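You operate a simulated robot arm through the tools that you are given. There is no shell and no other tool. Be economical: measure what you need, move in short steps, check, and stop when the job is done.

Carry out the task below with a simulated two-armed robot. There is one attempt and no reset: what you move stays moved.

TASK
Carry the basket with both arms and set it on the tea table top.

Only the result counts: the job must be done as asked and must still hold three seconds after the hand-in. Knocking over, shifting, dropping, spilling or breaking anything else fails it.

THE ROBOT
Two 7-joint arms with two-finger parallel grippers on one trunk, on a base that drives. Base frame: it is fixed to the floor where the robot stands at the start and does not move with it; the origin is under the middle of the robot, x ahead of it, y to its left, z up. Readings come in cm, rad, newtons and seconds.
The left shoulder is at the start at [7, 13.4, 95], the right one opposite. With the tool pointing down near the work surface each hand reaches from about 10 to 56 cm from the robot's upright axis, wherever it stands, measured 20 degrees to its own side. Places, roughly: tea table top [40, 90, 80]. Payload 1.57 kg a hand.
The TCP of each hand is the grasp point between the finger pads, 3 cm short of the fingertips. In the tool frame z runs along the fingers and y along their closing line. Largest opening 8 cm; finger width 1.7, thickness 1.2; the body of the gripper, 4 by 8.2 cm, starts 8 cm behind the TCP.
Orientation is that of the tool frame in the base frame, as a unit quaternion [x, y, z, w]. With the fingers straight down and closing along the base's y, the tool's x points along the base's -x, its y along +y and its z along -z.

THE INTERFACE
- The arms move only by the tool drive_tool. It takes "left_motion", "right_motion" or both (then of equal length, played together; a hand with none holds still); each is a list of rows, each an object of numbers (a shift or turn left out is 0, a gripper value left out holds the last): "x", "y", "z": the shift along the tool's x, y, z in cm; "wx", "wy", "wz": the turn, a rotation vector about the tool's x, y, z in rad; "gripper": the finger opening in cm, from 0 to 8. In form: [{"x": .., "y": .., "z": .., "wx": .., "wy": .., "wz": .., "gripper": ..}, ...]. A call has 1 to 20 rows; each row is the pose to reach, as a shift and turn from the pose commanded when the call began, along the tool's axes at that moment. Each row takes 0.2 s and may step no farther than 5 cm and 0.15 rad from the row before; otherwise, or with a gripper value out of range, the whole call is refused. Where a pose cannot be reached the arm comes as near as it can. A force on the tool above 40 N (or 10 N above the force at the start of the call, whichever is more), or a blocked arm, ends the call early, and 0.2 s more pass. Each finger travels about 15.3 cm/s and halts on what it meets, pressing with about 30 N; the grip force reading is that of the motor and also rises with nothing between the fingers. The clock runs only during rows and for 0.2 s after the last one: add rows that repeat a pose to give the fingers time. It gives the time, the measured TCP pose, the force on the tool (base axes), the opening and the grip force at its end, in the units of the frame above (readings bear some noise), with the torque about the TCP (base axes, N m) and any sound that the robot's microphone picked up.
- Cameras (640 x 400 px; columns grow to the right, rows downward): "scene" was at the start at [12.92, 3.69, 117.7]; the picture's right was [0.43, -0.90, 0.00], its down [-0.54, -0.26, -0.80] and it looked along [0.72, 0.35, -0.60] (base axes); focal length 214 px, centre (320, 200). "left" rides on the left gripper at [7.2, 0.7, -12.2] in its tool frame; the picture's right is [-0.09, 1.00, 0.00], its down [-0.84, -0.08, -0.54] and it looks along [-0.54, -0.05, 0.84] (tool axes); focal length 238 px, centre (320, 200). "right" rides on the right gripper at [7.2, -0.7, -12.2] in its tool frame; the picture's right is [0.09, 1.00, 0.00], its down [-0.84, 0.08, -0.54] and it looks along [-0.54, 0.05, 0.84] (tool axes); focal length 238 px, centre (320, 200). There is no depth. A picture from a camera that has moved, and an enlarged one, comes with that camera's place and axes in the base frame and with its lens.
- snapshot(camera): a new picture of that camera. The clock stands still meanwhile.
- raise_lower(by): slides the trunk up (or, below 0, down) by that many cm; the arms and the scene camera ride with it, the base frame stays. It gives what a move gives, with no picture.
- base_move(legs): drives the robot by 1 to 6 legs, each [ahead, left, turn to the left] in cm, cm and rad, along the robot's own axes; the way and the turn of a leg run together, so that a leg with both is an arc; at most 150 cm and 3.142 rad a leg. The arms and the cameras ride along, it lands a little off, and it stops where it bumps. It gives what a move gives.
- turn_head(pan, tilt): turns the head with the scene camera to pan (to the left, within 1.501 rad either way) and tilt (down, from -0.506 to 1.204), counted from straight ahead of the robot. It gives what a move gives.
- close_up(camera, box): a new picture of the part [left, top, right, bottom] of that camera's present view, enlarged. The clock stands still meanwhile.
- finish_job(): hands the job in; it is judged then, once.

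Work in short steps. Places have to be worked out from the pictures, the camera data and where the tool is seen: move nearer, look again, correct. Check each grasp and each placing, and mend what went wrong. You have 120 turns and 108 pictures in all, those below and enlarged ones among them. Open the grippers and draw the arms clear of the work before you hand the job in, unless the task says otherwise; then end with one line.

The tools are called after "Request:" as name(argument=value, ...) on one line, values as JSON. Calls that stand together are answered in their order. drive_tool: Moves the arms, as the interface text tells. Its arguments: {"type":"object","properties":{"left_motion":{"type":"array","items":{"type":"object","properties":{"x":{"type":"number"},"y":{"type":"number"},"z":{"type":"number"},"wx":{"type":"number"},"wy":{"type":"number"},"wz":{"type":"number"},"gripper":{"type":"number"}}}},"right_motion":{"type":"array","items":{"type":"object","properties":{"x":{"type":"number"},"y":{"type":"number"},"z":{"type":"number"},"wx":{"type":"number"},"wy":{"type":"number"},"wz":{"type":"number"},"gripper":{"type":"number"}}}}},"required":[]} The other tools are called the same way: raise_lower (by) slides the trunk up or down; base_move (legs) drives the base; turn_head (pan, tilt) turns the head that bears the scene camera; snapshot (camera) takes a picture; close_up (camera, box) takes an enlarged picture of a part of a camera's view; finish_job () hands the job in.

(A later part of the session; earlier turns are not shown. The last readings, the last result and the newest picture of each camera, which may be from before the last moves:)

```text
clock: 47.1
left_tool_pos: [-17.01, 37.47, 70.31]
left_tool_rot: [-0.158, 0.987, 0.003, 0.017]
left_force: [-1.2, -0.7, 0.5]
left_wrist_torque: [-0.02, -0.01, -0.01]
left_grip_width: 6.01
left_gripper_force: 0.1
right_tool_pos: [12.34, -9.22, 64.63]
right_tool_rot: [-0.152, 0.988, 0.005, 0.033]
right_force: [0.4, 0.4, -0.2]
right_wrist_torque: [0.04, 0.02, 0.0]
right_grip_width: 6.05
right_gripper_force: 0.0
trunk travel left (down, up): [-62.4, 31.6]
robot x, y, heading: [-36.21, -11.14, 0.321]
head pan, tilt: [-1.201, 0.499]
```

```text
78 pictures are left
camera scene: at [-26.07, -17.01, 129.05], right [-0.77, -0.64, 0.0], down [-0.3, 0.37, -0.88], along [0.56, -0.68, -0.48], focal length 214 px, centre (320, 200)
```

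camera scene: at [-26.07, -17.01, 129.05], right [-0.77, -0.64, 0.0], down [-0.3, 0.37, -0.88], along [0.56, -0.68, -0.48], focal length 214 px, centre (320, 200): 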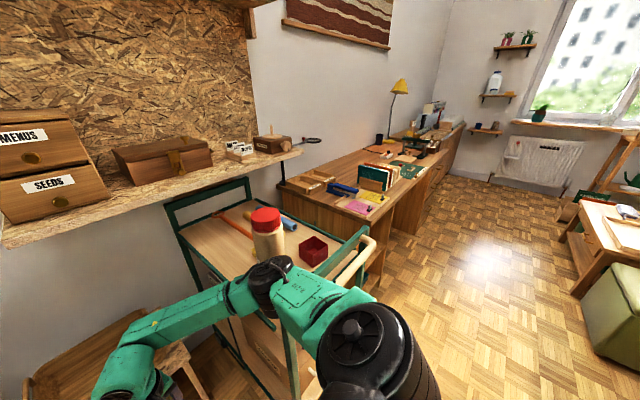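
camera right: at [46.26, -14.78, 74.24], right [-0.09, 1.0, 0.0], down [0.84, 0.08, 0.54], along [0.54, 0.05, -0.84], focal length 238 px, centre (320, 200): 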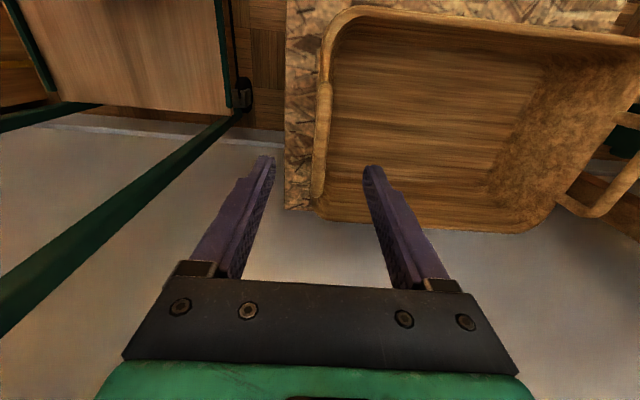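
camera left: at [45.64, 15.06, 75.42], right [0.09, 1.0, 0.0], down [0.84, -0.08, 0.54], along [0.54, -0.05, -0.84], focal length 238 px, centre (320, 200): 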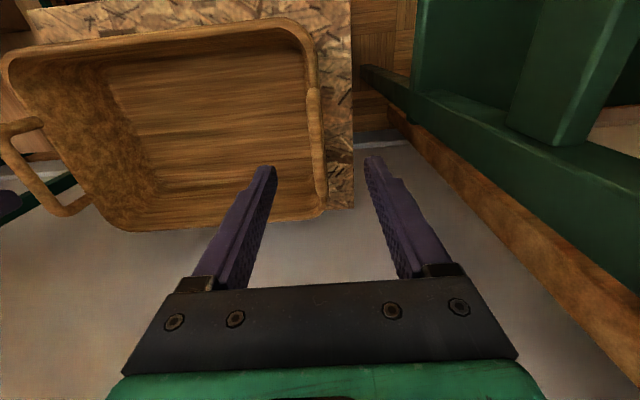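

Request:
close_up(camera="scene", box=[160, 160, 420, 400])

```text
1.67 times, centred on (290, 280) of scene
camera zoom: at [-26.07, -17.01, 129.05], right [-0.77, -0.64, 0.0], down [-0.3, 0.37, -0.88], along [0.56, -0.68, -0.48], focal length 358 px, centre (370, 67)
```

zoom: 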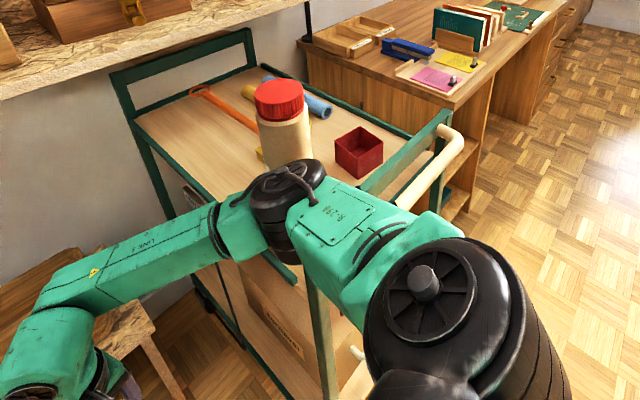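

The right upper arm lies over the cart's frame, elbow next to the bottle; cart and bottle triangulate to unchanged places. I lift the trunk so the arm rises straight clear of them.

Request:
raise_lower(by=8)

Request:
close_up(camera="scene", box=[160, 160, 420, 400])

```text
clock: 48.3
left_tool_pos: [-16.55, 37.53, 78.12]
left_tool_rot: [-0.158, 0.987, 0.002, 0.014]
left_force: [0.1, -0.6, 0.4]
left_wrist_torque: [-0.01, 0.02, 0.03]
left_grip_width: 5.98
left_gripper_force: 0.1
right_tool_pos: [12.43, -9.3, 71.93]
right_tool_rot: [-0.153, 0.988, 0.004, 0.027]
right_force: [0.5, 0.1, -0.4]
right_wrist_torque: [0.03, 0.01, 0.04]
right_grip_width: 6.01
right_gripper_force: 0.1
trunk travel left (down, up): [-70.4, 23.6]
robot x, y, heading: [-36.13, -11.69, 0.32]
head pan, tilt: [-1.201, 0.499]
```

```text
1.67 times, centred on (290, 280) of scene
camera zoom: at [-25.41, -16.95, 136.96], right [-0.77, -0.64, 0.0], down [-0.3, 0.37, -0.88], along [0.56, -0.68, -0.48], focal length 358 px, centre (370, 67)
```

zoom: 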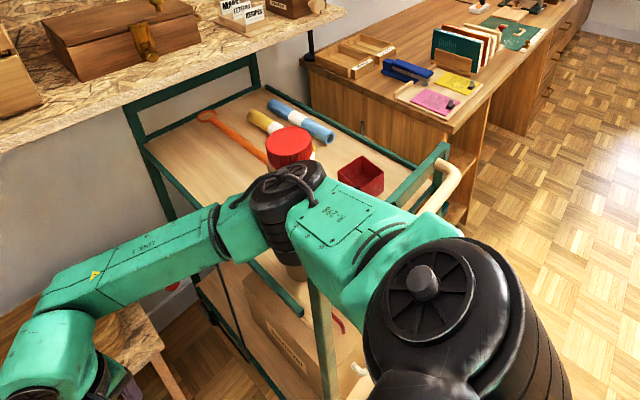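

Request:
raise_lower(by=15)

Request:
close_up(camera="scene", box=[160, 160, 420, 400])

```text
clock: 50.0
left_tool_pos: [-16.58, 37.61, 93.11]
left_tool_rot: [-0.158, 0.987, 0.002, 0.012]
left_force: [-0.6, 0.5, 0.3]
left_wrist_torque: [-0.01, 0.0, 0.01]
left_grip_width: 5.99
left_gripper_force: 0.1
right_tool_pos: [12.32, -9.17, 86.93]
right_tool_rot: [-0.152, 0.988, 0.004, 0.027]
right_force: [0.2, -0.5, -0.1]
right_wrist_torque: [-0.02, 0.01, -0.02]
right_grip_width: 6.0
right_gripper_force: 0.0
trunk travel left (down, up): [-85.4, 8.6]
robot x, y, heading: [-35.87, -11.45, 0.323]
head pan, tilt: [-1.201, 0.499]
```

```text
1.67 times, centred on (290, 280) of scene
camera zoom: at [-25.38, -16.93, 151.96], right [-0.77, -0.64, 0.0], down [-0.3, 0.37, -0.88], along [0.56, -0.68, -0.48], focal length 358 px, centre (370, 67)
```

zoom: 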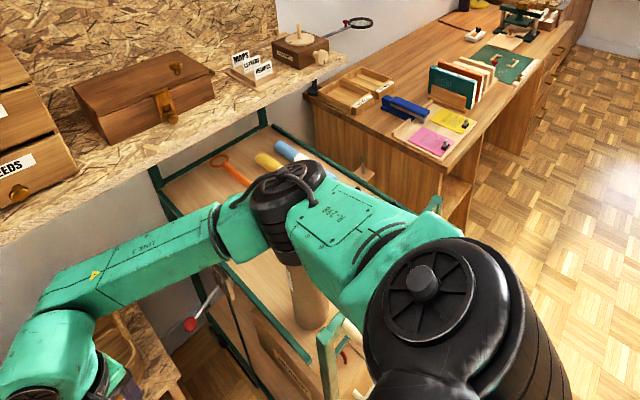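

The arm is now above the bottle and frame. I slide the base to its left, away from the cart.

Request:
base_move(legs=[[0, 18, 0]])

Request:
snapshot(camera="scene")

```text
clock: 51.5
left_tool_pos: [-21.7, 53.92, 93.09]
left_tool_rot: [-0.157, 0.988, 0.005, 0.013]
left_force: [0.9, -0.5, -0.6]
left_wrist_torque: [0.03, -0.01, -0.01]
left_grip_width: 5.99
left_gripper_force: 0.0
right_tool_pos: [7.04, 7.03, 86.97]
right_tool_rot: [-0.151, 0.988, 0.005, 0.027]
right_force: [-0.3, -0.1, -1.4]
right_wrist_torque: [0.04, -0.01, 0.02]
right_grip_width: 6.0
right_gripper_force: 0.1
trunk travel left (down, up): [-85.4, 8.6]
robot x, y, heading: [-41.65, 5.27, 0.316]
head pan, tilt: [-1.201, 0.499]
```

```text
74 pictures are left
camera scene: at [-30.75, -0.71, 151.95], right [-0.77, -0.63, 0.0], down [-0.3, 0.37, -0.88], along [0.56, -0.68, -0.48], focal length 214 px, centre (320, 200)
```

scene: 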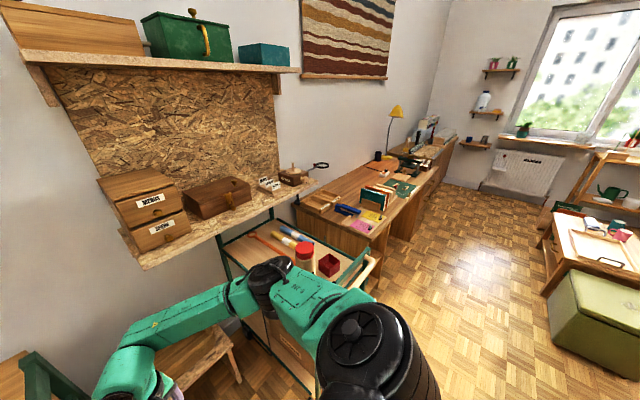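

All still in place. I square up the base and step back a bit to have free room for re-posing the arms.

Request:
base_move(legs=[[-12, 0, 0], [0, 0, -0.316]])

Request:
turn_head(pan=0.8, tilt=0.8)

Request:
snapshot(camera="scene")

```text
clock: 53.8
left_tool_pos: [-18.78, 41.91, 92.97]
left_tool_rot: [0.003, 1.0, 0.0, 0.014]
left_force: [-0.2, -0.9, -0.1]
left_wrist_torque: [-0.01, 0.05, -0.02]
left_grip_width: 6.0
left_gripper_force: 0.0
right_tool_pos: [-6.23, -11.7, 87.13]
right_tool_rot: [0.009, 1.0, 0.0, 0.026]
right_force: [-0.5, -0.2, 0.0]
right_wrist_torque: [-0.01, -0.01, -0.02]
right_grip_width: 5.99
right_gripper_force: 0.0
trunk travel left (down, up): [-85.4, 8.6]
robot x, y, heading: [-52.82, 1.44, -0.006]
head pan, tilt: [-1.201, 0.499]
```

```text
clock: 55.7
left_tool_pos: [-18.79, 41.71, 93.07]
left_tool_rot: [0.002, 1.0, -0.001, 0.013]
left_force: [0.0, 0.6, 0.6]
left_wrist_torque: [0.03, -0.03, -0.01]
left_grip_width: 5.98
left_gripper_force: 0.0
right_tool_pos: [-6.2, -11.78, 87.08]
right_tool_rot: [0.009, 1.0, -0.001, 0.027]
right_force: [0.4, -0.2, 0.4]
right_wrist_torque: [0.02, -0.01, 0.03]
right_grip_width: 5.99
right_gripper_force: 0.0
trunk travel left (down, up): [-85.4, 8.6]
robot x, y, heading: [-53.54, 1.58, -0.009]
head pan, tilt: [0.799, 0.799]
```

```text
73 pictures are left
camera scene: at [-42.06, 7.14, 149.37], right [0.71, -0.7, 0.0], down [-0.5, -0.51, -0.7], along [0.49, 0.5, -0.72], focal length 214 px, centre (320, 200)
```

scene: 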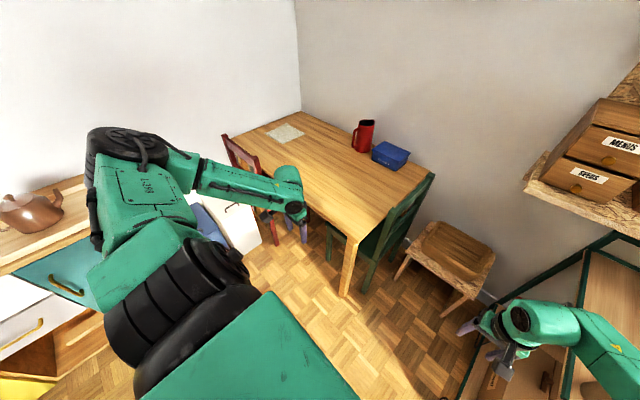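

Left elbow has now dropped to shoulder height, like the right's. I bring the left hand inward at this height.

Request:
drive_tool(left_motion=[{"x": -2, "y": -3}, {"x": -4, "y": -6}, {"x": -6, "y": -9}, {"x": -8, "y": -12}, {"x": -10, "y": -15}, {"x": -12, "y": -18}, {"x": -12.5, "y": -21}, {"x": -12.5, "y": -24}, {"x": -12.5, "y": -25}])

Request:
drive_tool(left_motion=[{"z": 3}, {"z": 6}, {"z": 9}, {"z": 12}])

Request:
snapshot(camera="scene")

```text
clock: 57.7
left_tool_pos: [-6.27, 16.56, 93.55]
left_tool_rot: [0.002, 1.0, 0.001, 0.013]
left_force: [1.4, 0.5, -0.2]
left_wrist_torque: [-0.04, -0.02, -0.02]
left_grip_width: 6.0
left_gripper_force: 0.1
right_tool_pos: [-6.24, -11.88, 86.97]
right_tool_rot: [0.009, 1.0, -0.001, 0.026]
right_force: [-0.4, -0.1, 0.1]
right_wrist_torque: [0.0, 0.01, -0.01]
right_grip_width: 5.99
right_gripper_force: 0.2
trunk travel left (down, up): [-85.4, 8.6]
robot x, y, heading: [-53.18, 1.46, -0.011]
head pan, tilt: [0.799, 0.799]
```

```text
clock: 58.7
left_tool_pos: [-5.97, 16.91, 81.48]
left_tool_rot: [0.003, 1.0, 0.001, 0.013]
left_force: [-0.2, 1.2, 0.4]
left_wrist_torque: [-0.02, 0.02, 0.02]
left_grip_width: 6.02
left_gripper_force: 0.2
right_tool_pos: [-6.19, -11.85, 87.06]
right_tool_rot: [0.009, 1.0, -0.001, 0.027]
right_force: [0.7, 0.1, 0.1]
right_wrist_torque: [0.01, 0.01, 0.0]
right_grip_width: 5.98
right_gripper_force: 0.1
trunk travel left (down, up): [-85.4, 8.6]
robot x, y, heading: [-53.23, 1.83, -0.008]
head pan, tilt: [0.799, 0.799]
```

```text
72 pictures are left
camera scene: at [-42.01, 7.11, 149.37], right [0.71, -0.7, 0.0], down [-0.5, -0.51, -0.7], along [0.49, 0.5, -0.72], focal length 214 px, centre (320, 200)
```

scene: 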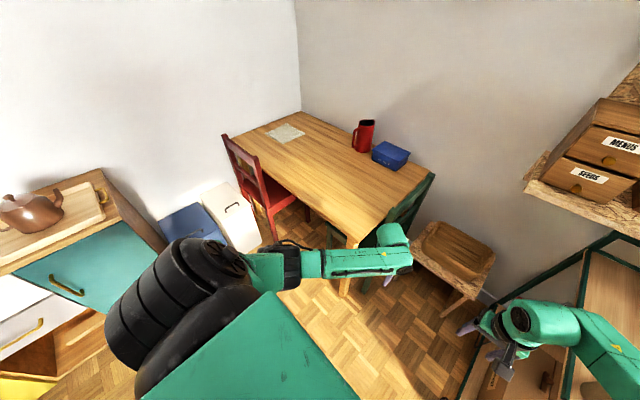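

The left arm now folds nicely with a narrow elbow. I do the same out-and-in trick for the right arm, whose wide elbow would hit the cart's bottle on the way out.

Request:
drive_tool(right_motion=[{"x": 3, "y": -3}, {"x": 6, "y": -6}, {"x": 8, "y": -9}, {"x": 10, "y": -12}, {"x": 12, "y": -15}, {"x": 12, "y": -19}, {"x": 12, "y": -23}, {"x": 12, "y": -27}, {"x": 12, "y": -27}])

Request:
drive_tool(right_motion=[{"x": -2, "y": 3}, {"x": -4, "y": 6}, {"x": -6, "y": 9}, {"x": -8, "y": 12}, {"x": -10, "y": 15}, {"x": -12, "y": 18}, {"x": -12, "y": 21}, {"x": -12, "y": 24}, {"x": -12, "y": 25}])

Request:
turn_head(pan=-0.8, tilt=0.8)

Request:
snapshot(camera="scene")

```text
clock: 60.7
left_tool_pos: [-6.07, 16.78, 81.44]
left_tool_rot: [0.003, 1.0, 0.0, 0.013]
left_force: [0.5, 0.6, 0.5]
left_wrist_torque: [-0.03, 0.02, -0.02]
left_grip_width: 6.01
left_gripper_force: 0.0
right_tool_pos: [-18.59, -37.62, 86.21]
right_tool_rot: [0.01, 1.0, -0.001, 0.026]
right_force: [0.3, -0.3, 0.5]
right_wrist_torque: [0.03, 0.02, -0.01]
right_grip_width: 5.99
right_gripper_force: 0.0
right hand out of reach, approached as far as the arm can: row 8, 9
trunk travel left (down, up): [-85.4, 8.6]
robot x, y, heading: [-53.02, 1.28, -0.004]
head pan, tilt: [0.799, 0.799]
```

```text
clock: 62.7
left_tool_pos: [-6.12, 16.78, 81.4]
left_tool_rot: [0.003, 1.0, 0.0, 0.013]
left_force: [0.0, 0.0, 0.3]
left_wrist_torque: [-0.01, -0.02, -0.02]
left_grip_width: 5.99
left_gripper_force: 0.0
right_tool_pos: [-6.19, -12.95, 87.17]
right_tool_rot: [0.008, 1.0, -0.002, 0.027]
right_force: [0.2, -0.4, 0.7]
right_wrist_torque: [0.03, 0.01, -0.02]
right_grip_width: 6.01
right_gripper_force: 0.0
trunk travel left (down, up): [-85.4, 8.6]
robot x, y, heading: [-52.48, 1.76, -0.005]
head pan, tilt: [0.799, 0.799]
```

```text
clock: 64.4
left_tool_pos: [-6.03, 16.79, 81.51]
left_tool_rot: [0.003, 1.0, 0.0, 0.013]
left_force: [-0.4, -0.4, -0.6]
left_wrist_torque: [0.02, -0.03, 0.03]
left_grip_width: 6.01
left_gripper_force: 0.1
right_tool_pos: [-6.29, -13.04, 87.14]
right_tool_rot: [0.009, 1.0, 0.0, 0.027]
right_force: [0.3, -0.4, 1.2]
right_wrist_torque: [-0.01, 0.01, 0.01]
right_grip_width: 6.01
right_gripper_force: 0.0
trunk travel left (down, up): [-85.4, 8.6]
robot x, y, heading: [-52.56, 1.68, -0.007]
head pan, tilt: [-0.799, 0.799]
```

```text
71 pictures are left
camera scene: at [-42.11, -4.42, 149.37], right [-0.72, -0.69, 0.0], down [-0.5, 0.52, -0.7], along [0.48, -0.5, -0.72], focal length 214 px, centre (320, 200)
```

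scene: 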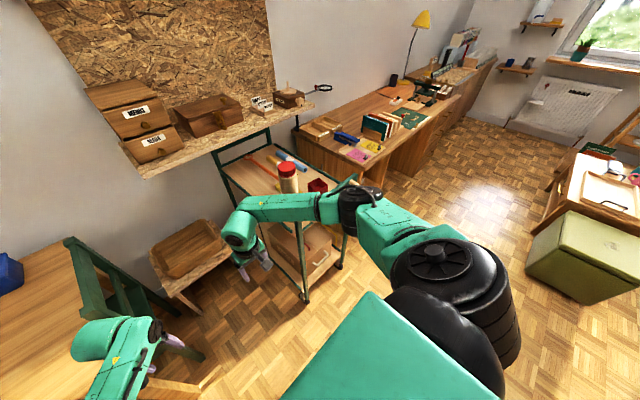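

I test a nearly straight-arm grasp pose in free space (same relation as base x≈2, trunk +18), so elbows stay tucked; I also correct the small tilts.

Request:
drive_tool(left_motion=[{"x": -2, "z": 2, "wy": 0.026, "wz": -0.006}, {"x": -4, "z": 4, "wy": 0.026, "wz": -0.006}, {"x": -5, "z": 6, "wy": 0.026, "wz": -0.006}, {"x": -5, "z": 9, "wy": 0.026, "wz": -0.006}], right_motion=[{"x": -2, "z": 3, "wy": 0.054, "wz": -0.018}, {"x": -4, "z": 7, "wy": 0.054, "wz": -0.018}, {"x": -5, "z": 11, "wy": 0.054, "wz": -0.018}, {"x": -5, "z": 15, "wy": 0.054, "wz": -0.018}])

Request:
snapshot(camera="scene")

Request:
turn_head(pan=0.8, tilt=0.9)

Request:
snapshot(camera="scene")

```text
clock: 65.4
left_tool_pos: [-1.97, 16.65, 74.8]
left_tool_rot: [0.0, 1.0, 0.0, 0.001]
left_force: [0.2, -0.1, -1.0]
left_wrist_torque: [0.0, 0.0, 0.0]
left_grip_width: 6.01
left_gripper_force: 0.0
left hand out of reach, approached as far as the arm can: row 3, 4
right_tool_pos: [-3.68, -11.55, 74.39]
right_tool_rot: [0.0, 1.0, -0.001, 0.002]
right_force: [-0.1, 0.3, 0.4]
right_wrist_torque: [0.02, 0.03, -0.03]
right_grip_width: 5.98
right_gripper_force: 0.0
right hand out of reach, approached as far as the arm can: row 3, 4
trunk travel left (down, up): [-85.4, 8.6]
robot x, y, heading: [-52.76, 1.8, -0.003]
head pan, tilt: [-0.799, 0.799]
```

```text
70 pictures are left
camera scene: at [-42.22, -4.39, 149.39], right [-0.72, -0.69, 0.0], down [-0.5, 0.52, -0.7], along [0.48, -0.5, -0.72], focal length 214 px, centre (320, 200)
```

scene: 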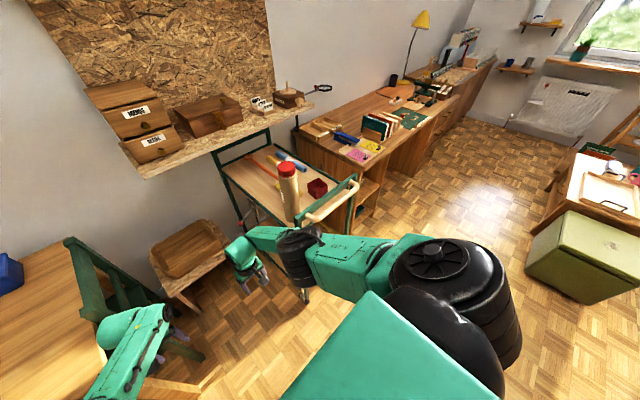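

```text
clock: 67.0
left_tool_pos: [-2.07, 16.63, 74.64]
left_tool_rot: [-0.001, 1.0, 0.001, 0.0]
left_force: [0.3, -0.2, 0.3]
left_wrist_torque: [0.0, 0.02, -0.01]
left_grip_width: 5.98
left_gripper_force: 0.0
right_tool_pos: [-3.64, -11.57, 74.47]
right_tool_rot: [0.0, 1.0, -0.001, 0.001]
right_force: [0.6, -0.2, -0.8]
right_wrist_torque: [-0.03, -0.02, 0.02]
right_grip_width: 5.99
right_gripper_force: 0.0
trunk travel left (down, up): [-85.4, 8.6]
robot x, y, heading: [-52.97, 1.59, -0.006]
head pan, tilt: [0.799, 0.901]
```

```text
69 pictures are left
camera scene: at [-42.42, 6.77, 148.58], right [0.71, -0.7, 0.0], down [-0.55, -0.56, -0.62], along [0.44, 0.44, -0.78], focal length 214 px, centre (320, 200)
```

scene: 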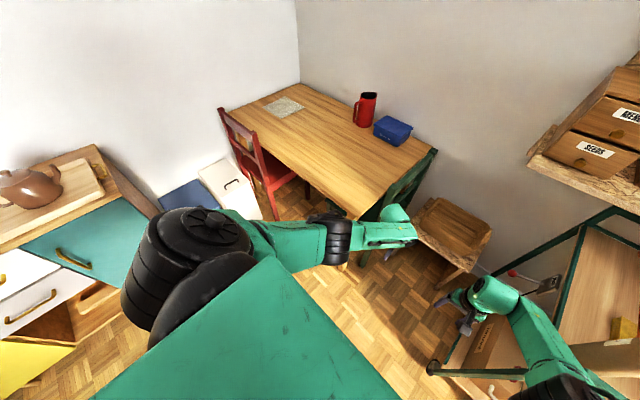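

Arms nearly straight keep the elbows at y≈±21 — good. I draw the hands in a little and lower, to the pose I'll use for grasping.

Request:
drive_tool(left_motion=[{"x": 3, "y": 0.5}, {"x": 6, "y": 1}, {"x": 8.5, "y": 1.8, "z": 2}, {"x": 8.5, "y": 1.8, "z": 5}, {"x": 8.5, "y": 1.8, "z": 6.7}], right_motion=[{"x": 3, "y": 0.5}, {"x": 5, "y": 1}, {"x": 6.7, "y": 1.8, "z": 2}, {"x": 6.7, "y": 2, "z": 5}, {"x": 6.7, "y": 2, "z": 6.5}])

Request:
raise_lower(by=-6)

Request:
snapshot(camera="scene")

Request:
turn_head(pan=-0.8, tilt=0.9)

Request:
snapshot(camera="scene")

```text
clock: 68.2
left_tool_pos: [-10.62, 18.53, 67.91]
left_tool_rot: [0.0, 1.0, 0.0, 0.001]
left_force: [-0.5, 0.3, -0.2]
left_wrist_torque: [-0.01, 0.02, -0.02]
left_grip_width: 5.99
left_gripper_force: 0.1
right_tool_pos: [-10.69, -9.7, 68.13]
right_tool_rot: [0.0, 1.0, -0.001, 0.0]
right_force: [0.1, -0.2, -0.3]
right_wrist_torque: [0.04, -0.03, 0.0]
right_grip_width: 6.0
right_gripper_force: 0.0
trunk travel left (down, up): [-85.4, 8.6]
robot x, y, heading: [-52.66, 1.85, -0.004]
head pan, tilt: [0.799, 0.901]
```

```text
clock: 69.2
left_tool_pos: [-10.71, 18.59, 61.81]
left_tool_rot: [0.0, 1.0, 0.0, 0.0]
left_force: [0.7, -0.6, -0.4]
left_wrist_torque: [0.0, 0.02, -0.01]
left_grip_width: 5.99
left_gripper_force: 0.0
right_tool_pos: [-10.84, -9.66, 62.29]
right_tool_rot: [0.0, 1.0, -0.001, 0.0]
right_force: [0.5, 0.2, -0.5]
right_wrist_torque: [-0.01, 0.03, 0.04]
right_grip_width: 5.99
right_gripper_force: 0.1
trunk travel left (down, up): [-79.4, 14.6]
robot x, y, heading: [-52.57, 1.13, -0.006]
head pan, tilt: [0.799, 0.901]
```

```text
68 pictures are left
camera scene: at [-42.44, 6.77, 142.58], right [0.71, -0.7, 0.0], down [-0.55, -0.56, -0.62], along [0.44, 0.44, -0.78], focal length 214 px, centre (320, 200)
```

scene: 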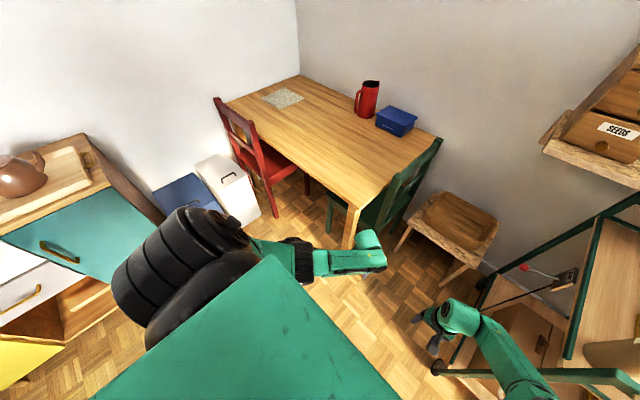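

```text
clock: 70.9
left_tool_pos: [-10.58, 18.52, 61.82]
left_tool_rot: [0.001, 1.0, -0.001, -0.001]
left_force: [0.8, -1.0, -0.5]
left_wrist_torque: [0.01, 0.01, 0.0]
left_grip_width: 6.0
left_gripper_force: 0.0
right_tool_pos: [-10.75, -9.59, 62.26]
right_tool_rot: [-0.001, 1.0, 0.0, 0.0]
right_force: [-0.4, 0.1, 0.1]
right_wrist_torque: [0.02, 0.0, 0.0]
right_grip_width: 6.01
right_gripper_force: 0.1
trunk travel left (down, up): [-79.4, 14.6]
robot x, y, heading: [-52.56, 1.78, -0.007]
head pan, tilt: [-0.799, 0.901]
```

```text
67 pictures are left
camera scene: at [-42.48, -4.05, 142.58], right [-0.72, -0.69, 0.0], down [-0.54, 0.56, -0.62], along [0.43, -0.45, -0.78], focal length 214 px, centre (320, 200)
```

scene: 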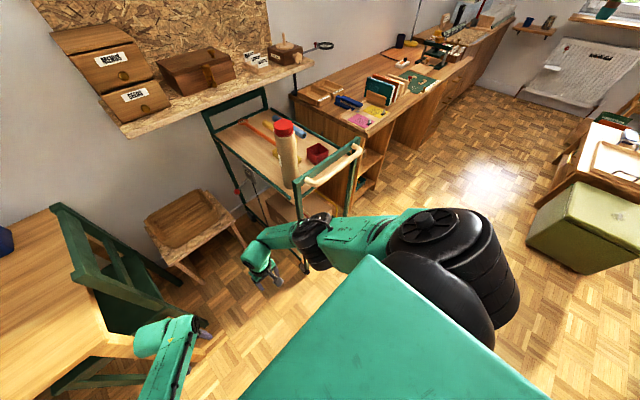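

Elbows are tucked (right at y rel ≈ -23, z≈96). I drive ahead in two parts, first 45 cm.

Request:
base_move(legs=[[0, -3.5, 0.006], [45, 0, 0]])

Request:
snapshot(camera="scene")

Request:
turn_head(pan=0.4, tilt=0.9)

Request:
snapshot(camera="scene")

```text
clock: 74.0
left_tool_pos: [33.28, 15.2, 61.88]
left_tool_rot: [-0.002, 1.0, 0.0, 0.001]
left_force: [0.8, -0.7, -0.5]
left_wrist_torque: [0.0, -0.04, 0.03]
left_grip_width: 5.97
left_gripper_force: 0.1
right_tool_pos: [33.21, -12.96, 62.15]
right_tool_rot: [-0.003, 1.0, 0.0, 0.0]
right_force: [0.1, -0.5, 0.2]
right_wrist_torque: [0.01, -0.01, -0.02]
right_grip_width: 6.0
right_gripper_force: 0.0
trunk travel left (down, up): [-79.4, 14.6]
robot x, y, heading: [-8.68, -2.1, -0.001]
head pan, tilt: [-0.799, 0.901]
```

```text
66 pictures are left
camera scene: at [1.47, -7.53, 142.58], right [-0.72, -0.7, 0.0], down [-0.55, 0.56, -0.62], along [0.43, -0.45, -0.78], focal length 214 px, centre (320, 200)
```

scene: 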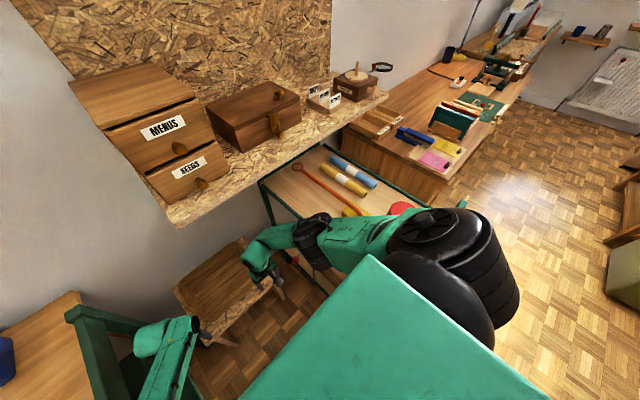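

```text
clock: 75.5
left_tool_pos: [33.16, 15.16, 61.89]
left_tool_rot: [-0.002, 1.0, 0.0, 0.0]
left_force: [-0.8, 0.4, -0.4]
left_wrist_torque: [0.02, 0.0, 0.0]
left_grip_width: 5.98
left_gripper_force: 0.0
right_tool_pos: [33.32, -12.97, 62.21]
right_tool_rot: [-0.003, 1.0, -0.001, -0.001]
right_force: [0.1, -0.2, -0.2]
right_wrist_torque: [-0.03, 0.0, 0.01]
right_grip_width: 6.0
right_gripper_force: 0.2
trunk travel left (down, up): [-79.4, 14.6]
robot x, y, heading: [-8.64, -2.11, -0.003]
head pan, tilt: [0.4, 0.901]
```

```text
65 pictures are left
camera scene: at [3.19, 0.81, 142.58], right [0.39, -0.92, 0.0], down [-0.72, -0.3, -0.62], along [0.57, 0.24, -0.78], focal length 214 px, centre (320, 200)
```

scene: 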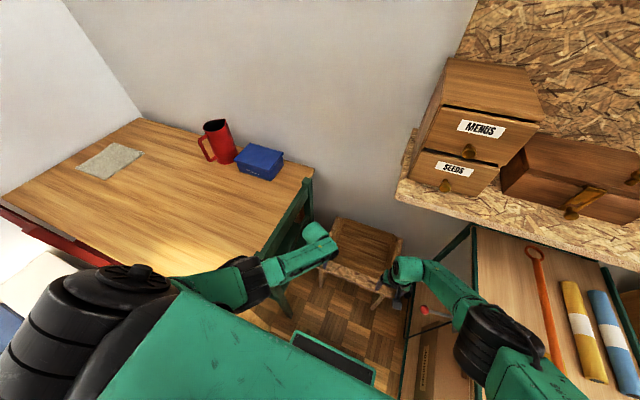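

Path is clear. I drop 1 cm and go on 12 cm, then check elbow versus shelf.

Request:
raise_lower(by=-1)

Request:
base_move(legs=[[12, 0, 0.002]])

Request:
turn_head(pan=-0.7, tilt=0.9)

Request:
snapshot(camera="scene")

Request:
snapshot(camera="right")

Request:
snapshot(camera="left")

```text
clock: 76.0
left_tool_pos: [33.29, 15.14, 60.9]
left_tool_rot: [-0.003, 1.0, 0.0, 0.0]
left_force: [0.5, 0.2, 0.9]
left_wrist_torque: [0.0, -0.02, -0.01]
left_grip_width: 6.0
left_gripper_force: 0.1
right_tool_pos: [33.3, -13.0, 61.16]
right_tool_rot: [-0.002, 1.0, -0.002, -0.001]
right_force: [-0.8, 0.4, 0.2]
right_wrist_torque: [0.01, -0.01, -0.02]
right_grip_width: 6.01
right_gripper_force: 0.1
trunk travel left (down, up): [-78.4, 15.6]
robot x, y, heading: [-8.79, -2.01, 0.003]
head pan, tilt: [0.4, 0.901]
```

```text
clock: 77.3
left_tool_pos: [45.59, 15.28, 60.96]
left_tool_rot: [-0.002, 1.0, 0.0, 0.0]
left_force: [-0.1, 0.6, -0.2]
left_wrist_torque: [0.01, 0.0, 0.03]
left_grip_width: 6.01
left_gripper_force: 0.0
right_tool_pos: [45.77, -12.98, 61.18]
right_tool_rot: [-0.003, 1.0, 0.0, 0.0]
right_force: [0.1, -0.1, -0.3]
right_wrist_torque: [0.01, -0.02, -0.01]
right_grip_width: 6.0
right_gripper_force: 0.0
trunk travel left (down, up): [-78.4, 15.6]
robot x, y, heading: [3.63, -1.76, -0.002]
head pan, tilt: [0.4, 0.901]
```

```text
clock: 78.6
left_tool_pos: [45.49, 15.16, 60.89]
left_tool_rot: [-0.003, 1.0, -0.001, -0.001]
left_force: [-0.7, 0.5, 0.5]
left_wrist_torque: [0.02, 0.0, -0.03]
left_grip_width: 5.99
left_gripper_force: 0.0
right_tool_pos: [45.67, -12.95, 61.07]
right_tool_rot: [-0.003, 1.0, -0.001, 0.0]
right_force: [0.1, 0.3, 0.2]
right_wrist_torque: [0.0, -0.01, 0.03]
right_grip_width: 5.99
right_gripper_force: 0.0
trunk travel left (down, up): [-78.4, 15.6]
robot x, y, heading: [3.64, -1.76, 0.003]
head pan, tilt: [-0.7, 0.901]
```

```text
64 pictures are left
camera scene: at [14.46, -6.97, 141.58], right [-0.64, -0.77, 0.0], down [-0.6, 0.5, -0.62], along [0.48, -0.4, -0.78], focal length 214 px, centre (320, 200)
```

scene: 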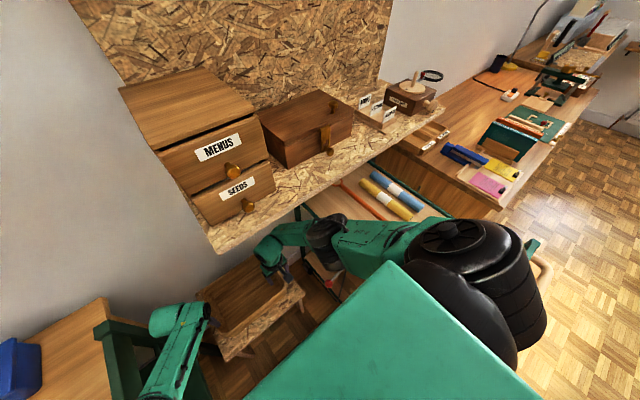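

```text
63 pictures are left
camera right: at [38.49, -13.66, 73.4], right [-0.1, 1.0, 0.0], down [0.84, 0.08, 0.54], along [0.54, 0.05, -0.84], focal length 238 px, centre (320, 200)
```

right: 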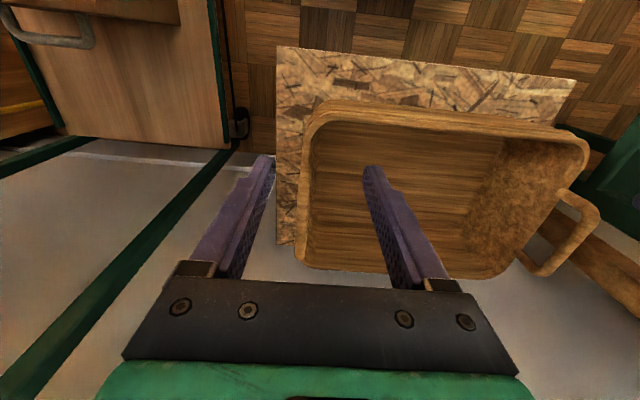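

```text
62 pictures are left
camera left: at [38.42, 15.79, 73.08], right [0.09, 1.0, 0.0], down [0.84, -0.07, 0.54], along [0.54, -0.05, -0.84], focal length 238 px, centre (320, 200)
```

left: 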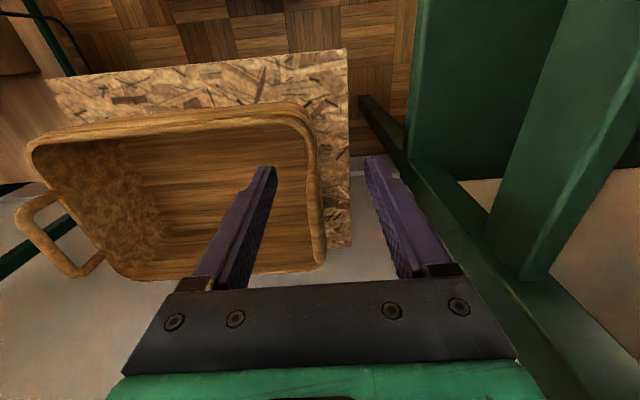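

Clear so far; fingers straddle both handles' lines. I go on the last 8 cm.

Request:
base_move(legs=[[8, 0, 0]])

Request:
snapshot(camera="right")

Request:
snapshot(camera="left")

```text
clock: 79.7
left_tool_pos: [52.86, 14.95, 61.25]
left_tool_rot: [0.0, 1.0, 0.001, 0.002]
left_force: [-0.6, -0.1, -0.7]
left_wrist_torque: [0.01, 0.01, 0.01]
left_grip_width: 6.01
left_gripper_force: 0.0
right_tool_pos: [51.28, -13.08, 60.57]
right_tool_rot: [-0.002, 1.0, 0.0, -0.01]
right_force: [1.1, 0.9, -0.8]
right_wrist_torque: [0.01, 0.01, 0.03]
right_grip_width: 6.0
right_gripper_force: 0.0
trunk travel left (down, up): [-78.4, 15.6]
robot x, y, heading: [10.73, -2.03, -0.007]
head pan, tilt: [-0.7, 0.901]
stopped in leg 1: the robot was blocked; the commanded pose is now the measured one
```

```text
61 pictures are left
camera right: at [44.27, -13.77, 72.92], right [-0.1, 1.0, 0.0], down [0.85, 0.08, 0.53], along [0.52, 0.05, -0.85], focal length 238 px, centre (320, 200)
```

right: 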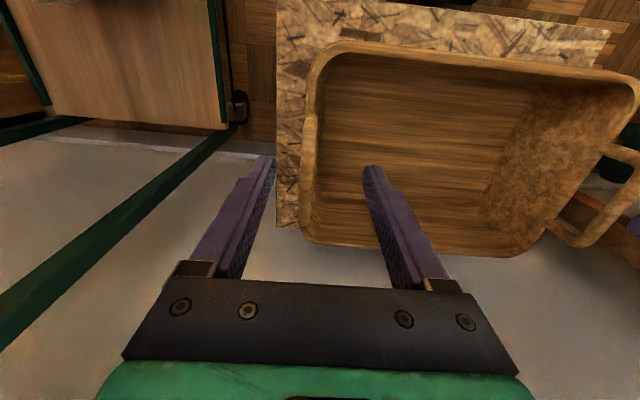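

```text
60 pictures are left
camera left: at [45.57, 15.62, 73.29], right [0.09, 1.0, 0.0], down [0.83, -0.08, 0.55], along [0.54, -0.05, -0.84], focal length 238 px, centre (320, 200)
```

left: 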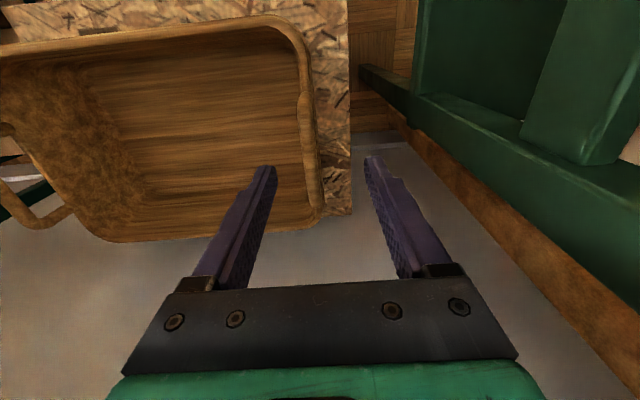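

The right elbow caught the shelf's front edge. I back off 2 cm and look before lowering.

Request:
base_move(legs=[[-2, 0, 0.005]])

Request:
turn_head(pan=-0.9, tilt=0.8)

Request:
snapshot(camera="scene")

```text
clock: 80.5
left_tool_pos: [51.14, 15.24, 60.87]
left_tool_rot: [-0.003, 1.0, -0.001, -0.001]
left_force: [-0.3, 0.6, -0.6]
left_wrist_torque: [-0.04, -0.01, -0.01]
left_grip_width: 6.0
left_gripper_force: 0.2
right_tool_pos: [49.94, -13.0, 60.31]
right_tool_rot: [-0.006, 1.0, -0.001, -0.01]
right_force: [0.2, -0.4, -0.2]
right_wrist_torque: [-0.02, 0.02, 0.02]
right_grip_width: 5.95
right_gripper_force: 0.1
trunk travel left (down, up): [-78.4, 15.6]
robot x, y, heading: [8.79, -2.19, 0.001]
head pan, tilt: [-0.7, 0.901]
```

```text
clock: 81.2
left_tool_pos: [51.03, 15.36, 60.98]
left_tool_rot: [-0.003, 1.0, -0.001, 0.001]
left_force: [-0.1, -0.1, -0.3]
left_wrist_torque: [0.0, 0.0, 0.02]
left_grip_width: 6.0
left_gripper_force: 0.1
right_tool_pos: [49.66, -12.88, 60.51]
right_tool_rot: [-0.006, 1.0, -0.001, -0.01]
right_force: [0.3, 0.5, 0.1]
right_wrist_torque: [0.02, -0.02, 0.0]
right_grip_width: 6.0
right_gripper_force: 0.0
trunk travel left (down, up): [-78.4, 15.6]
robot x, y, heading: [8.77, -1.62, -0.0]
head pan, tilt: [-0.901, 0.799]
```

```text
59 pictures are left
camera scene: at [18.89, -8.4, 142.37], right [-0.78, -0.62, 0.0], down [-0.45, 0.56, -0.7], along [0.43, -0.55, -0.72], focal length 214 px, centre (320, 200)
```

scene: 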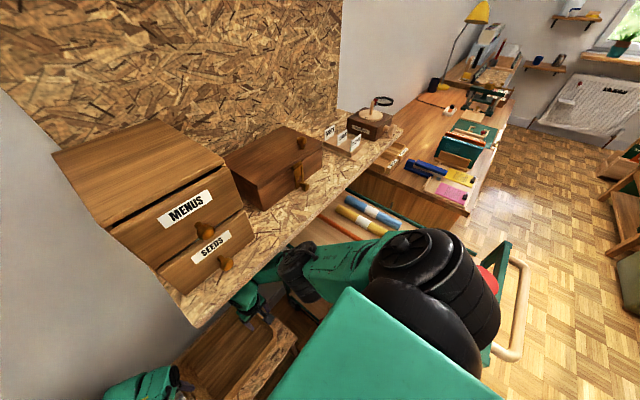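

Shelf contents are undisturbed. I center the hands laterally on the handles, then lower the trunk by 6 cm so the elbow drops below the shelf and the fingers straddle the handles.

Request:
drive_tool(left_motion=[{"y": -0.5}, {"y": -1.0}], right_motion=[{"y": -0.6, "wy": -0.01}, {"y": -1.1, "wy": -0.02}])

Request:
raise_lower(by=-3)

Request:
snapshot(camera="right")

Request:
snapshot(camera="left")

```text
clock: 81.8
left_tool_pos: [51.11, 14.17, 60.99]
left_tool_rot: [-0.005, 1.0, 0.0, 0.0]
left_force: [0.8, -0.7, -0.1]
left_wrist_torque: [-0.02, 0.02, 0.01]
left_grip_width: 6.01
left_gripper_force: 0.0
right_tool_pos: [49.53, -13.95, 60.51]
right_tool_rot: [-0.005, 1.0, -0.001, 0.0]
right_force: [-0.2, -0.5, 0.1]
right_wrist_torque: [0.01, 0.01, 0.02]
right_grip_width: 5.96
right_gripper_force: 0.1
trunk travel left (down, up): [-78.4, 15.6]
robot x, y, heading: [8.9, -2.08, -0.001]
head pan, tilt: [-0.901, 0.799]
```

```text
clock: 82.6
left_tool_pos: [51.12, 14.27, 58.06]
left_tool_rot: [-0.003, 1.0, 0.0, 0.001]
left_force: [-0.4, 0.5, -0.5]
left_wrist_torque: [0.0, -0.06, 0.03]
left_grip_width: 5.99
left_gripper_force: 0.2
right_tool_pos: [49.62, -14.03, 57.44]
right_tool_rot: [-0.005, 1.0, -0.001, 0.0]
right_force: [0.4, 0.1, 0.3]
right_wrist_torque: [-0.02, 0.02, -0.02]
right_grip_width: 5.98
right_gripper_force: 0.2
trunk travel left (down, up): [-75.4, 18.6]
robot x, y, heading: [8.74, -1.96, -0.002]
head pan, tilt: [-0.901, 0.799]
```

```text
58 pictures are left
camera right: at [42.48, -14.66, 69.7], right [-0.1, 0.99, 0.0], down [0.84, 0.09, 0.54], along [0.54, 0.05, -0.84], focal length 238 px, centre (320, 200)
```

right: 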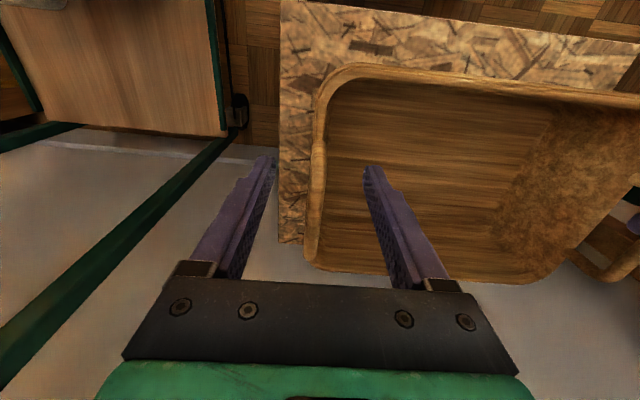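

```text
57 pictures are left
camera left: at [43.83, 14.76, 70.15], right [0.09, 1.0, 0.0], down [0.84, -0.07, 0.54], along [0.54, -0.05, -0.84], focal length 238 px, centre (320, 200)
```

left: 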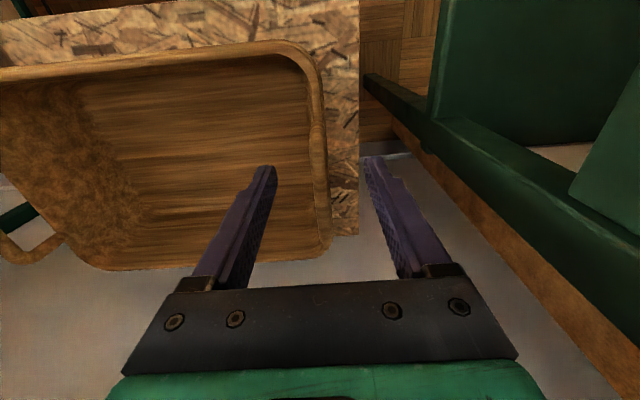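

Fingers straddle both handles evenly. I lower 3 cm more and extend hands forward to the handle middles.

Request:
raise_lower(by=-3)

Request:
drive_tool(left_motion=[{"x": -0.8}, {"x": -1.6}, {"x": -2.4}, {"x": -2.4}], right_motion=[{"x": -1.2, "z": -0.2}, {"x": -2.4, "z": -0.3}, {"x": -3.6, "z": -0.4}, {"x": -3.9, "z": -0.4}])

Request:
snapshot(camera="right")

Request:
snapshot(camera="left")

```text
clock: 83.3
left_tool_pos: [51.02, 14.29, 55.01]
left_tool_rot: [-0.002, 1.0, 0.0, 0.0]
left_force: [0.7, 0.2, -0.4]
left_wrist_torque: [0.0, 0.0, -0.01]
left_grip_width: 6.0
left_gripper_force: 0.2
right_tool_pos: [49.74, -13.92, 54.61]
right_tool_rot: [-0.005, 1.0, -0.001, 0.0]
right_force: [-1.0, -0.1, -0.1]
right_wrist_torque: [-0.03, -0.02, 0.01]
right_grip_width: 6.0
right_gripper_force: 0.0
trunk travel left (down, up): [-72.4, 21.6]
robot x, y, heading: [8.77, -1.99, 0.003]
head pan, tilt: [-0.901, 0.799]
```

```text
clock: 84.3
left_tool_pos: [53.5, 14.26, 55.09]
left_tool_rot: [-0.002, 1.0, 0.0, 0.001]
left_force: [0.2, -0.2, -0.2]
left_wrist_torque: [0.02, 0.02, -0.06]
left_grip_width: 6.01
left_gripper_force: 0.0
right_tool_pos: [52.16, -13.63, 55.03]
right_tool_rot: [-0.005, 1.0, -0.001, 0.007]
right_force: [-0.4, 0.6, -0.3]
right_wrist_torque: [-0.04, 0.02, -0.02]
right_grip_width: 6.0
right_gripper_force: 0.0
right hand out of reach, approached as far as the arm can: row 2, 3, 4
trunk travel left (down, up): [-72.4, 21.6]
robot x, y, heading: [8.99, -2.18, -0.001]
head pan, tilt: [-0.901, 0.799]
```

```text
56 pictures are left
camera right: at [44.72, -14.44, 67.14], right [-0.1, 0.99, 0.0], down [0.83, 0.09, 0.55], along [0.55, 0.05, -0.83], focal length 238 px, centre (320, 200)
```

right: 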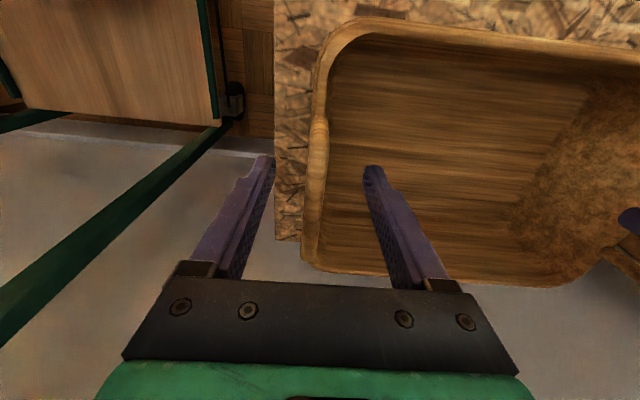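

```text
55 pictures are left
camera left: at [46.2, 14.79, 67.16], right [0.09, 1.0, 0.0], down [0.84, -0.07, 0.54], along [0.54, -0.05, -0.84], focal length 238 px, centre (320, 200)
```

left: 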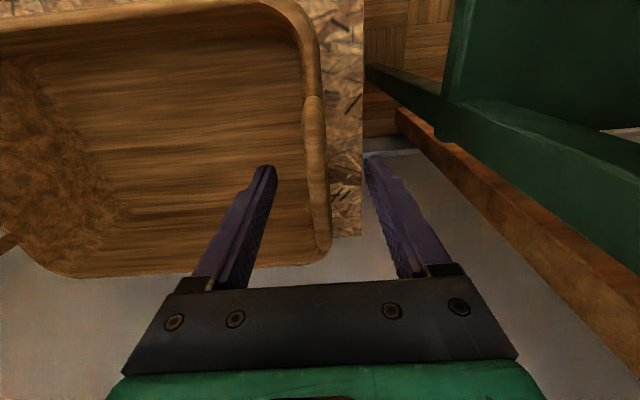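

Both TCPs are at the handle middles. I lower 0.8 cm more and close both grippers.

Request:
raise_lower(by=-0.8)

Request:
drive_tool(left_motion=[{"gripper": 4}, {"gripper": 3}, {"gripper": 2}, {"gripper": 1}, {"gripper": 0}, {"gripper": 0}, {"gripper": 0}], right_motion=[{"gripper": 4}, {"gripper": 3}, {"gripper": 2}, {"gripper": 1}, {"gripper": 0}, {"gripper": 0}, {"gripper": 0}])

Request:
snapshot(camera="right")

Request:
snapshot(camera="left")

```text
clock: 84.9
left_tool_pos: [53.43, 14.25, 54.21]
left_tool_rot: [-0.001, 1.0, 0.0, 0.0]
left_force: [0.7, 0.8, 0.0]
left_wrist_torque: [-0.01, 0.01, 0.04]
left_grip_width: 6.01
left_gripper_force: 0.0
right_tool_pos: [52.19, -13.82, 54.22]
right_tool_rot: [-0.005, 1.0, 0.0, 0.007]
right_force: [-0.7, -0.1, -1.1]
right_wrist_torque: [0.01, -0.01, 0.02]
right_grip_width: 5.97
right_gripper_force: 0.0
trunk travel left (down, up): [-71.6, 22.4]
robot x, y, heading: [8.76, -2.31, -0.003]
head pan, tilt: [-0.901, 0.799]
```

```text
clock: 86.5
left_tool_pos: [53.48, 14.27, 54.19]
left_tool_rot: [-0.003, 1.0, 0.001, 0.001]
left_force: [-0.5, 6.4, -0.4]
left_wrist_torque: [-0.08, -0.08, -0.09]
left_grip_width: 1.15
left_gripper_force: 29.0
right_tool_pos: [52.26, -13.89, 54.26]
right_tool_rot: [-0.004, 1.0, -0.002, 0.008]
right_force: [0.3, -9.2, 1.9]
right_wrist_torque: [0.05, 0.02, -0.15]
right_grip_width: 1.15
right_gripper_force: 28.3
trunk travel left (down, up): [-71.6, 22.4]
robot x, y, heading: [9.21, -2.04, 0.004]
head pan, tilt: [-0.901, 0.799]
```

```text
54 pictures are left
camera right: at [44.74, -14.57, 66.33], right [-0.1, 0.99, -0.01], down [0.83, 0.09, 0.55], along [0.55, 0.05, -0.83], focal length 238 px, centre (320, 200)
```

right: 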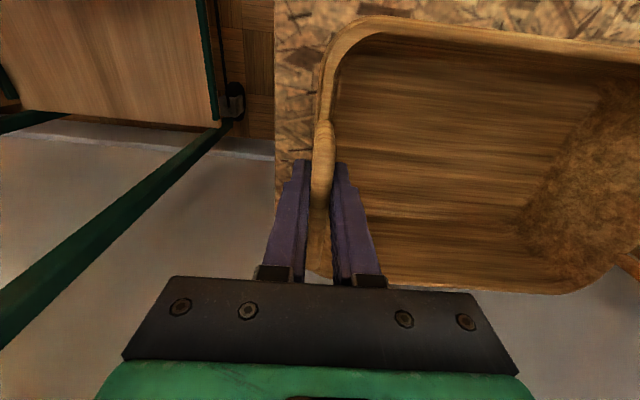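

```text
53 pictures are left
camera left: at [46.19, 14.83, 66.37], right [0.09, 1.0, 0.0], down [0.84, -0.07, 0.54], along [0.54, -0.04, -0.84], focal length 238 px, centre (320, 200)
```

left: 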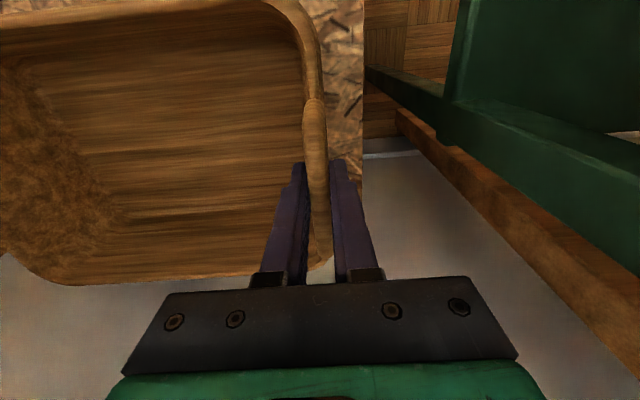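

Both handles are gripped firmly (1.15 cm). I lift 3 cm to check the hold.

Request:
raise_lower(by=3)

Request:
turn_head(pan=0, tilt=0.95)

Request:
snapshot(camera="scene")

```text
clock: 87.3
left_tool_pos: [53.52, 14.25, 57.14]
left_tool_rot: [-0.004, 1.0, 0.0, 0.001]
left_force: [-1.6, 12.5, -1.8]
left_wrist_torque: [-0.06, 0.09, -0.13]
left_grip_width: 1.16
left_gripper_force: 28.4
right_tool_pos: [52.11, -13.81, 57.23]
right_tool_rot: [-0.005, 1.0, -0.002, 0.006]
right_force: [0.2, -11.2, -1.9]
right_wrist_torque: [0.1, -0.05, -0.17]
right_grip_width: 1.15
right_gripper_force: 28.8
trunk travel left (down, up): [-74.6, 19.4]
robot x, y, heading: [8.56, -1.99, 0.002]
head pan, tilt: [-0.901, 0.799]
```

```text
clock: 88.5
left_tool_pos: [53.51, 14.38, 57.18]
left_tool_rot: [-0.002, 1.0, 0.001, 0.0]
left_force: [1.0, 17.7, -1.8]
left_wrist_torque: [-0.08, 0.06, -0.1]
left_grip_width: 1.18
left_gripper_force: 29.2
right_tool_pos: [52.1, -13.87, 57.17]
right_tool_rot: [-0.004, 1.0, -0.001, 0.005]
right_force: [0.8, -17.7, -2.1]
right_wrist_torque: [0.13, -0.03, -0.21]
right_grip_width: 1.17
right_gripper_force: 28.5
trunk travel left (down, up): [-74.6, 19.4]
robot x, y, heading: [8.82, -2.02, 0.004]
head pan, tilt: [0.0, 0.949]
```

```text
52 pictures are left
camera scene: at [21.3, -2.1, 137.41], right [0.0, -1.0, 0.0], down [-0.81, 0.0, -0.58], along [0.58, 0.0, -0.81], focal length 214 px, centre (320, 200)
```

scene: 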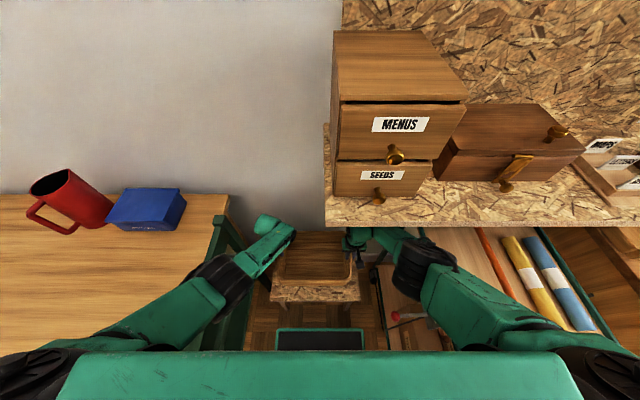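

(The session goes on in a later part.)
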